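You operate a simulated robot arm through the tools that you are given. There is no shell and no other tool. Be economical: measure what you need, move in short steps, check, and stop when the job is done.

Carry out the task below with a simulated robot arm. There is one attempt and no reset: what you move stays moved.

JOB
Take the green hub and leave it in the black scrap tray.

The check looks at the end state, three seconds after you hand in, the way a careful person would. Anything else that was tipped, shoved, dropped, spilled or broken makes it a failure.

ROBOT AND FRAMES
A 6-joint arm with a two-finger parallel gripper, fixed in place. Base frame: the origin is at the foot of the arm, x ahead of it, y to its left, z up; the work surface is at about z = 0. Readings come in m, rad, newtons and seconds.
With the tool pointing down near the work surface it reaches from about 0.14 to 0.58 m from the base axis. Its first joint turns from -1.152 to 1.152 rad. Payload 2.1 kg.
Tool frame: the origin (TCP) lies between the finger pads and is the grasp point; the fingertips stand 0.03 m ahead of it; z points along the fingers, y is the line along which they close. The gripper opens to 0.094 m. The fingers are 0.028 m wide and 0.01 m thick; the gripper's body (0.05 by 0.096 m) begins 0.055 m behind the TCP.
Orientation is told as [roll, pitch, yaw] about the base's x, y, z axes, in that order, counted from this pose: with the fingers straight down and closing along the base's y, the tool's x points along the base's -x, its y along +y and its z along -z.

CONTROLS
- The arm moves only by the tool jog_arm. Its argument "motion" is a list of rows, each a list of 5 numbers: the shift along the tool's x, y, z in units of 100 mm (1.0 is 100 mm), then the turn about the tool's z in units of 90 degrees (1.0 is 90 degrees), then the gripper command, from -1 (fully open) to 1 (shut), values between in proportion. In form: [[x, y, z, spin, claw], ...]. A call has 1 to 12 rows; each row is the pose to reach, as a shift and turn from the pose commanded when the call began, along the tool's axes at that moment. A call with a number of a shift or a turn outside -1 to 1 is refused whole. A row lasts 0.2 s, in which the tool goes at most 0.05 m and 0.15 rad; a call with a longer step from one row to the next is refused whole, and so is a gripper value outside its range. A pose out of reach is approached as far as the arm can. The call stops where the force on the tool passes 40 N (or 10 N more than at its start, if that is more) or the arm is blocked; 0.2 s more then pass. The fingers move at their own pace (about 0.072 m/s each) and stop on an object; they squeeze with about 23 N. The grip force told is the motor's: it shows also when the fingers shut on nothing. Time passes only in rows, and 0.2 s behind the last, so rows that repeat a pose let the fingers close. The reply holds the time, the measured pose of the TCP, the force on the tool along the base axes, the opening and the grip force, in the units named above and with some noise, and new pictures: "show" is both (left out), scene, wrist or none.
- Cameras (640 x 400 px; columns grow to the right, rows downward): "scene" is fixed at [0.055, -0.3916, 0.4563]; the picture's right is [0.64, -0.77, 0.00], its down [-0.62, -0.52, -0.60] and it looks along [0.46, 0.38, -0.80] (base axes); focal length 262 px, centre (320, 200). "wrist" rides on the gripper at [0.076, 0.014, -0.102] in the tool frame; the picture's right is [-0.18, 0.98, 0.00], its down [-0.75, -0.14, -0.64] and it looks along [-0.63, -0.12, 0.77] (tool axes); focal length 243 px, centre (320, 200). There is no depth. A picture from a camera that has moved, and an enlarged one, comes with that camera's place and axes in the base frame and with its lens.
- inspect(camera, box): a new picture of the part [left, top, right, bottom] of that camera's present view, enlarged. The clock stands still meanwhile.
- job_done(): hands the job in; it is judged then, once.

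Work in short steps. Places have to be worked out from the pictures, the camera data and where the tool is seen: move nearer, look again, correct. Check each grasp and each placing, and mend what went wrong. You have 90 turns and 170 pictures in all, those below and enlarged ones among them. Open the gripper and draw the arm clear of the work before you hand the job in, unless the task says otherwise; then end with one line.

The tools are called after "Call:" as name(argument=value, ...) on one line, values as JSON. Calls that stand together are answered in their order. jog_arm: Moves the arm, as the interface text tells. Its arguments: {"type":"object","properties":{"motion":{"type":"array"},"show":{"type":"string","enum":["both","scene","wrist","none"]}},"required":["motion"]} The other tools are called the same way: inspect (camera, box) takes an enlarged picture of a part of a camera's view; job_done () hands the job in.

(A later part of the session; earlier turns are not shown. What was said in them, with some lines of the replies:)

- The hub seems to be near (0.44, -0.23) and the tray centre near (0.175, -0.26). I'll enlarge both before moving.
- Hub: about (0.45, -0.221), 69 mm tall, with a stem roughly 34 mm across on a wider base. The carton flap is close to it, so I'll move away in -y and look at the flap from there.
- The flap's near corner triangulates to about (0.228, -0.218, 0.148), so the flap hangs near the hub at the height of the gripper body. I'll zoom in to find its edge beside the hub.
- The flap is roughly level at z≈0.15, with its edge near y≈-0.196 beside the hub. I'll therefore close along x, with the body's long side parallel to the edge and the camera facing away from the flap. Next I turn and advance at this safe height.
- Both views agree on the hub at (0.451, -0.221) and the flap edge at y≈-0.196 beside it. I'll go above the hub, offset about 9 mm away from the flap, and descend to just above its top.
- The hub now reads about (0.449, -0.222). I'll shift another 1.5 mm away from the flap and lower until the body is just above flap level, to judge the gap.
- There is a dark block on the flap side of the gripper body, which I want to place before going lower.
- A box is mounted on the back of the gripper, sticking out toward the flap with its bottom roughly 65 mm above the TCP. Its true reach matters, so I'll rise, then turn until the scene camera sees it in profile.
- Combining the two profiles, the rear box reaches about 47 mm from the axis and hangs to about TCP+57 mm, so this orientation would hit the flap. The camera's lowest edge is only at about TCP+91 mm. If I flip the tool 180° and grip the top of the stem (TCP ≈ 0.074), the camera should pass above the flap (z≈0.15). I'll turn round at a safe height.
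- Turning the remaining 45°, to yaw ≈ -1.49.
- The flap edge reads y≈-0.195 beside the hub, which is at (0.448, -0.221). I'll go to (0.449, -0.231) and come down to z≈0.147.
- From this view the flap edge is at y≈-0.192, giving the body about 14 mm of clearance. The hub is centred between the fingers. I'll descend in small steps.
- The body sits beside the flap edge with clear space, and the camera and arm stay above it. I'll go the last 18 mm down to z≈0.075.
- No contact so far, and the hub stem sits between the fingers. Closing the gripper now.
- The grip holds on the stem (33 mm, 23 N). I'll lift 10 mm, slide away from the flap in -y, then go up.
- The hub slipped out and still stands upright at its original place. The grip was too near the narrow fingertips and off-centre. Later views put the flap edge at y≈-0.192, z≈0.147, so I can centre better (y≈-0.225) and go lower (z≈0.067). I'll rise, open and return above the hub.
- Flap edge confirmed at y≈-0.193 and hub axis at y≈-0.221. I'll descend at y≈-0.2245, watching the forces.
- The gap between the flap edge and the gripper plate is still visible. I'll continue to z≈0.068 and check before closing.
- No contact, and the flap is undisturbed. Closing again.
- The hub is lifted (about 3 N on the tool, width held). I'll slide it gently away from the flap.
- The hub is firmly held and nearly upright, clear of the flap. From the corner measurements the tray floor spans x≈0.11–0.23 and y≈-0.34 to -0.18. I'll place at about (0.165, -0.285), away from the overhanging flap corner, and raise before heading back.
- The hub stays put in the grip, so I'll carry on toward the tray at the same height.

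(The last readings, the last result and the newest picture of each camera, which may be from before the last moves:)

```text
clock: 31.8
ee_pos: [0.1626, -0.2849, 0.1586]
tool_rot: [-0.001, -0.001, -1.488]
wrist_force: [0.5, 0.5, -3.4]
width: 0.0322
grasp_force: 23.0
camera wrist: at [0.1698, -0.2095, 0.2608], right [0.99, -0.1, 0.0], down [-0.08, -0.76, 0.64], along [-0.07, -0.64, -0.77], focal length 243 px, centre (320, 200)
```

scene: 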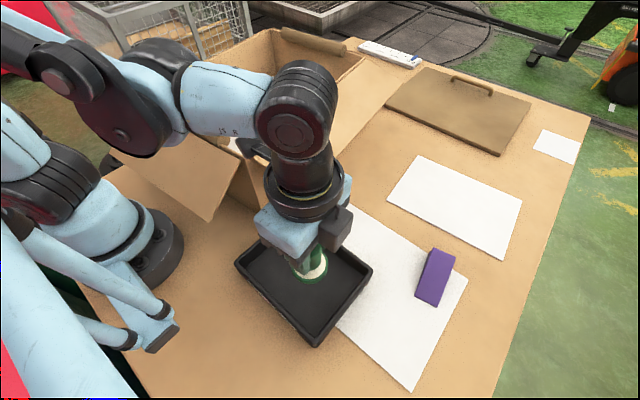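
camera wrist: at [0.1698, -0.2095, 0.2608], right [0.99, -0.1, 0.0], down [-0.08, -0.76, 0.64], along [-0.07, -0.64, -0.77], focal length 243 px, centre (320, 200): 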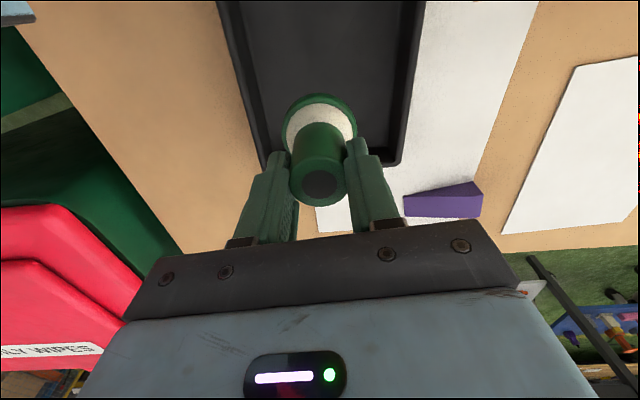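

The hub is over the tray. I'll lower in steps while watching clearance to the flaps.

Call:
jog_arm(motion=[[0, 0, 0.15, 0, 1], [0, 0, 0.3, 0, 1], [0, 0, 0.45, 0, 1], [0, 0, 0.45, 0, 1]])

Call:
inspect(camera="scene", box=[100, 80, 400, 360])

```text
clock: 32.8
ee_pos: [0.1626, -0.2868, 0.1133]
tool_rot: [-0.001, -0.001, -1.489]
wrist_force: [-0.8, 1.0, -3.7]
width: 0.0321
grasp_force: 22.6
camera wrist: at [0.1702, -0.2105, 0.2161], right [0.99, -0.1, 0.0], down [-0.08, -0.76, 0.64], along [-0.07, -0.64, -0.77], focal length 243 px, centre (320, 200)
```

scene: 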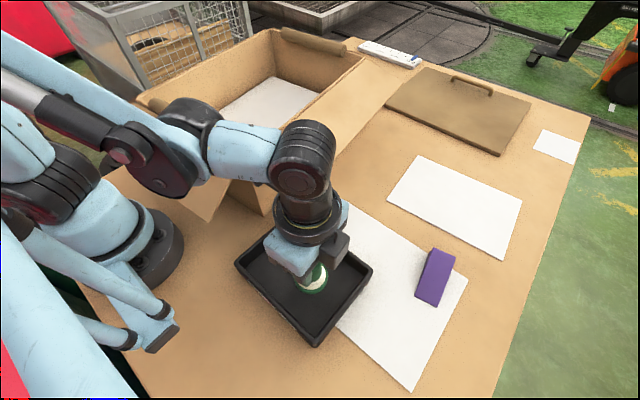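
wrist: 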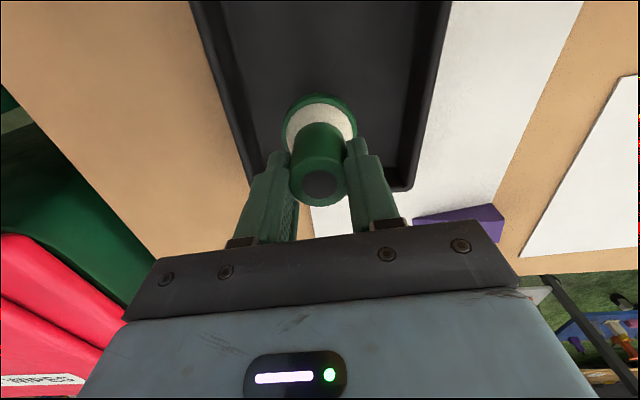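

```text
1.43 times, centred on (250, 220) of scene
camera zoom: at [0.055, -0.3916, 0.4563], right [0.64, -0.77, 0.0], down [-0.62, -0.52, -0.6], along [0.46, 0.38, -0.8], focal length 374 px, centre (420, 171)
```

zoom: 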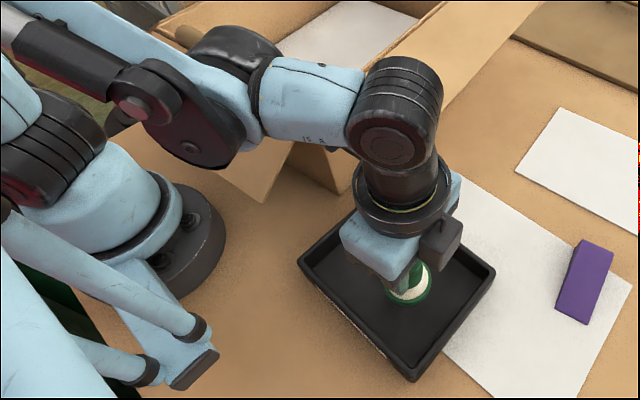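

Everything is clear. I'll lower the last ~35 mm to just above the tray floor.

Call:
jog_arm(motion=[[0, 0, 0.15, 0, 1], [0, 0, 0.27, 0, 1], [0, 0, 0.33, 0, 1], [0, 0, 0.36, 0, 1], [0, 0, 0.36, 0, 1]])

Call:
inspect(camera="scene", box=[220, 190, 400, 350])

```text
clock: 34.0
ee_pos: [0.1661, -0.2854, 0.0775]
tool_rot: [0.0, 0.0, -1.488]
wrist_force: [0.2, -0.1, -3.8]
width: 0.0323
grasp_force: 22.5
camera wrist: at [0.1717, -0.2096, 0.1793], right [0.99, -0.1, 0.0], down [-0.08, -0.76, 0.64], along [-0.07, -0.64, -0.77], focal length 243 px, centre (320, 200)
```

scene: 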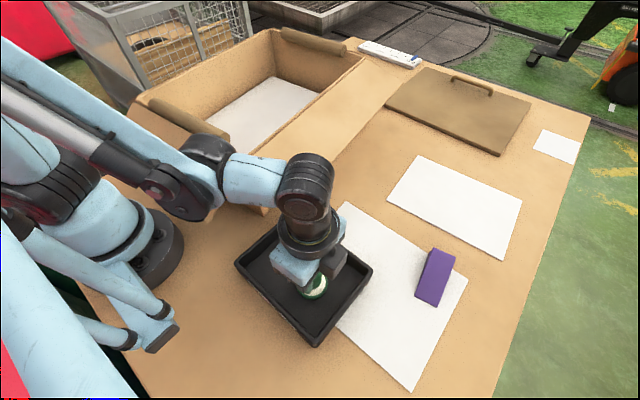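
wrist: 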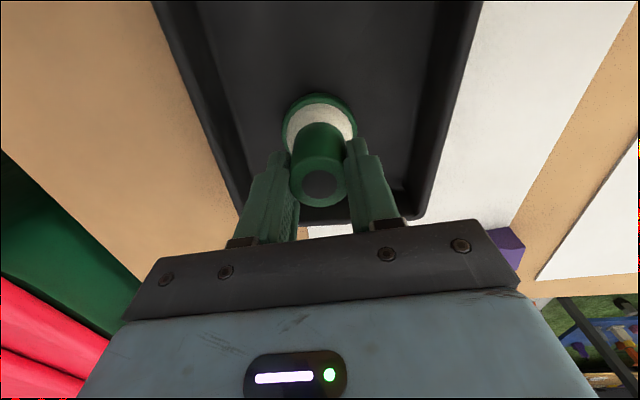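

```text
2.50 times, centred on (310, 270) of scene
camera zoom: at [0.055, -0.3916, 0.4563], right [0.64, -0.77, 0.0], down [-0.62, -0.52, -0.6], along [0.46, 0.38, -0.8], focal length 655 px, centre (345, 25)
```

zoom: 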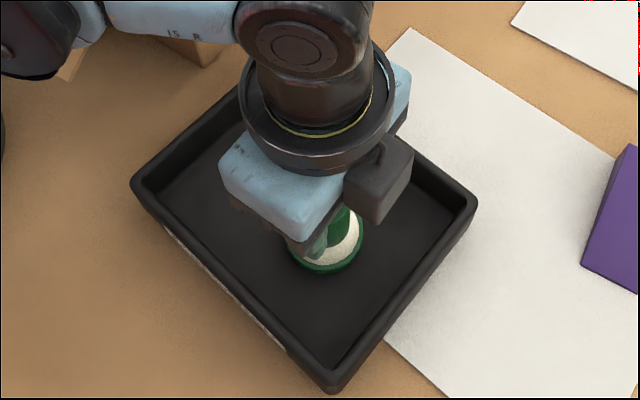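

The hub is just above the floor and still fully held (-3.8 N). I'll creep down in 2 mm steps until the load comes off.

Call:
jog_arm(motion=[[0, 0, 0.02, 0, 1], [0, 0, 0.03, 0, 1], [0, 0, 0.03, 0, 1]], show="none")

Call:
jog_arm(motion=[[0, 0, 0.01, 0, 1], [0, 0, 0.02, 0, 1], [0, 0, 0.02, 0, 1]], show="none")

```text
clock: 34.8
ee_pos: [0.1653, -0.2863, 0.0742]
tool_rot: [0.0, 0.0, -1.489]
wrist_force: [0.5, -0.1, -3.9]
width: 0.0323
grasp_force: 23.0
```

```text
clock: 35.6
ee_pos: [0.1657, -0.2867, 0.072]
tool_rot: [-0.001, 0.0, -1.488]
wrist_force: [0.2, 1.3, 20.1]
width: 0.0324
grasp_force: 22.5
```

The hub has touched the tray floor at z≈0.072. I'll back off 1 mm and release gently with a partial opening.

Call:
jog_arm(motion=[[0, 0, -0.01, 0, 0.6], [0, 0, -0.01, 0, 0.2], [0, 0, -0.01, 0, -0.2], [0, 0, -0.01, 0, -0.2]])

Call:
inspect(camera="wrist", box=[200, 60, 440, 240])

```text
clock: 36.6
ee_pos: [0.1644, -0.286, 0.0729]
tool_rot: [0.0, 0.0, -1.488]
wrist_force: [0.2, 0.1, 0.3]
width: 0.0564
grasp_force: 0.1
camera wrist: at [0.1715, -0.2095, 0.1763], right [0.99, -0.1, 0.0], down [-0.08, -0.76, 0.64], along [-0.07, -0.64, -0.77], focal length 243 px, centre (320, 200)
```

scene: 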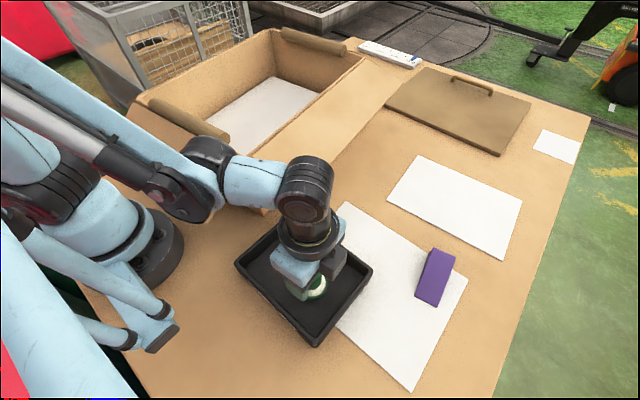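
wrist: 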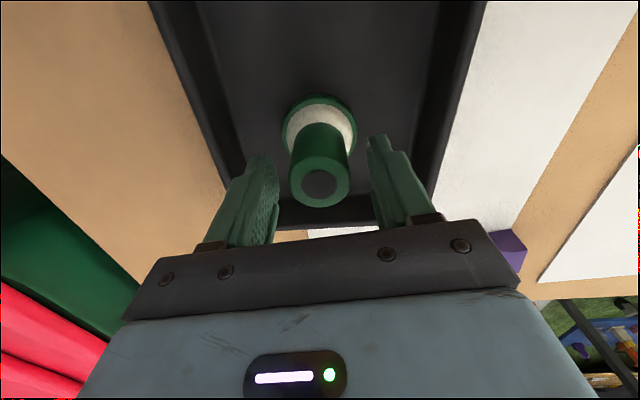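

```text
2.22 times, centred on (320, 150) of wrist
camera zoom: at [0.1715, -0.2095, 0.1763], right [0.99, -0.1, 0.0], down [-0.08, -0.76, 0.64], along [-0.07, -0.64, -0.77], focal length 539 px, centre (320, 311)
```

zoom: 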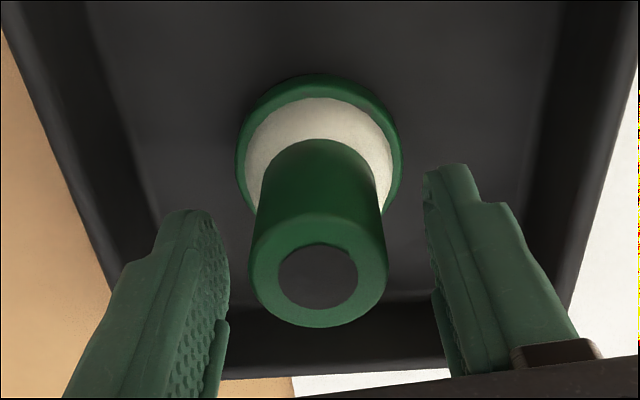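

The hub stands upright in the tray with both fingers clear of it. I'll withdraw straight up.

Call:
jog_arm(motion=[[0, 0, -0.15, 0, -0.2], [0, 0, -0.4, 0, -0.2], [0, 0, -0.7, 0, -0.2], [0, 0, -1.0, 0, -0.2], [0, 0, -1.0, 0, -0.5]], show="none")

Call:
jog_arm(motion=[[0, 0, -0.3, 0, -1], [0, 0.3, -0.6, 0, -1], [-0.2, 0.7, -0.6, 0, -1], [-0.2, 1.0, -0.6, 0, -1], [-0.2, 1.0, -0.6, 0, -1]])

Call:
inspect(camera="scene", box=[200, 140, 480, 370])

```text
clock: 37.8
ee_pos: [0.164, -0.2871, 0.1735]
tool_rot: [0.001, 0.0, -1.489]
wrist_force: [0.5, 0.2, 0.0]
width: 0.0705
grasp_force: 0.0
```

```text
clock: 39.0
ee_pos: [0.2666, -0.2982, 0.2328]
tool_rot: [-0.001, 0.001, -1.488]
wrist_force: [-0.7, -0.2, 0.1]
width: 0.0938
grasp_force: 0.0
camera wrist: at [0.2723, -0.2212, 0.3354], right [0.99, -0.1, 0.0], down [-0.08, -0.76, 0.64], along [-0.07, -0.64, -0.77], focal length 243 px, centre (320, 200)
```

scene: 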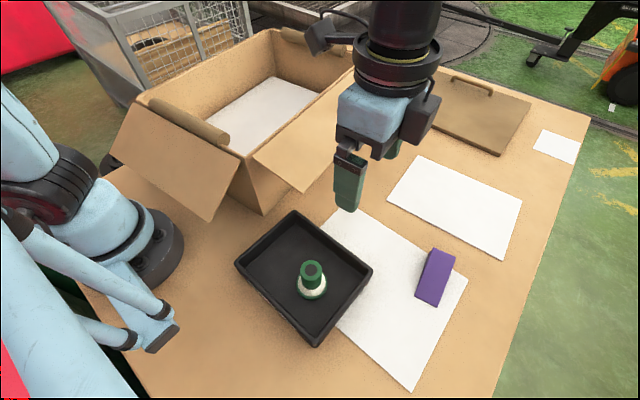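
wrist: 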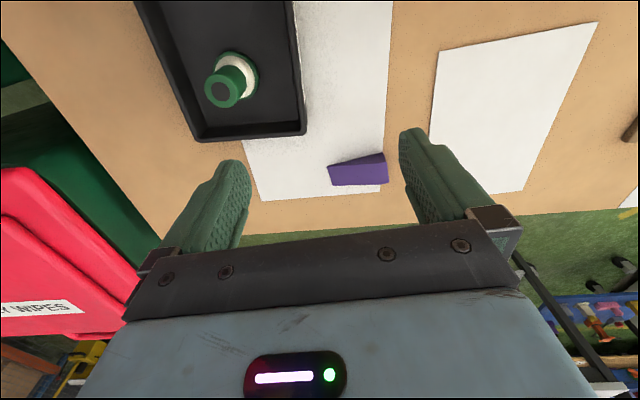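

```text
1.74 times, centred on (340, 255) of scene
camera zoom: at [0.055, -0.3916, 0.4563], right [0.64, -0.77, 0.0], down [-0.62, -0.52, -0.6], along [0.46, 0.38, -0.8], focal length 455 px, centre (285, 104)
```

zoom: 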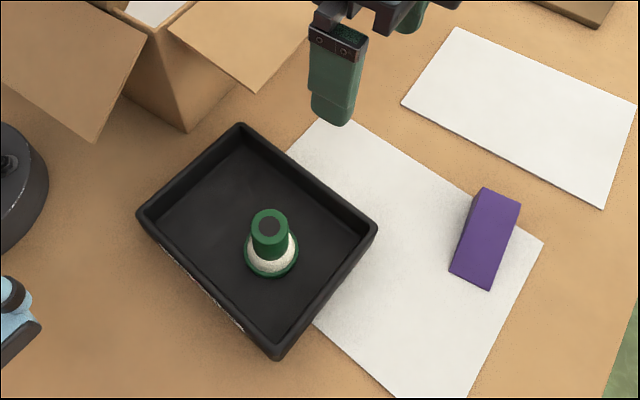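

The hub stands upright in the tray, everything else is where it was, and the gripper is open and clear. Handing in.

Call:
job_done()

```text
The job is handed in.
```

The green hub is standing upright in the black scrap tray; it slipped from the first grip without tipping, and in the final pictures nothing else had moved.
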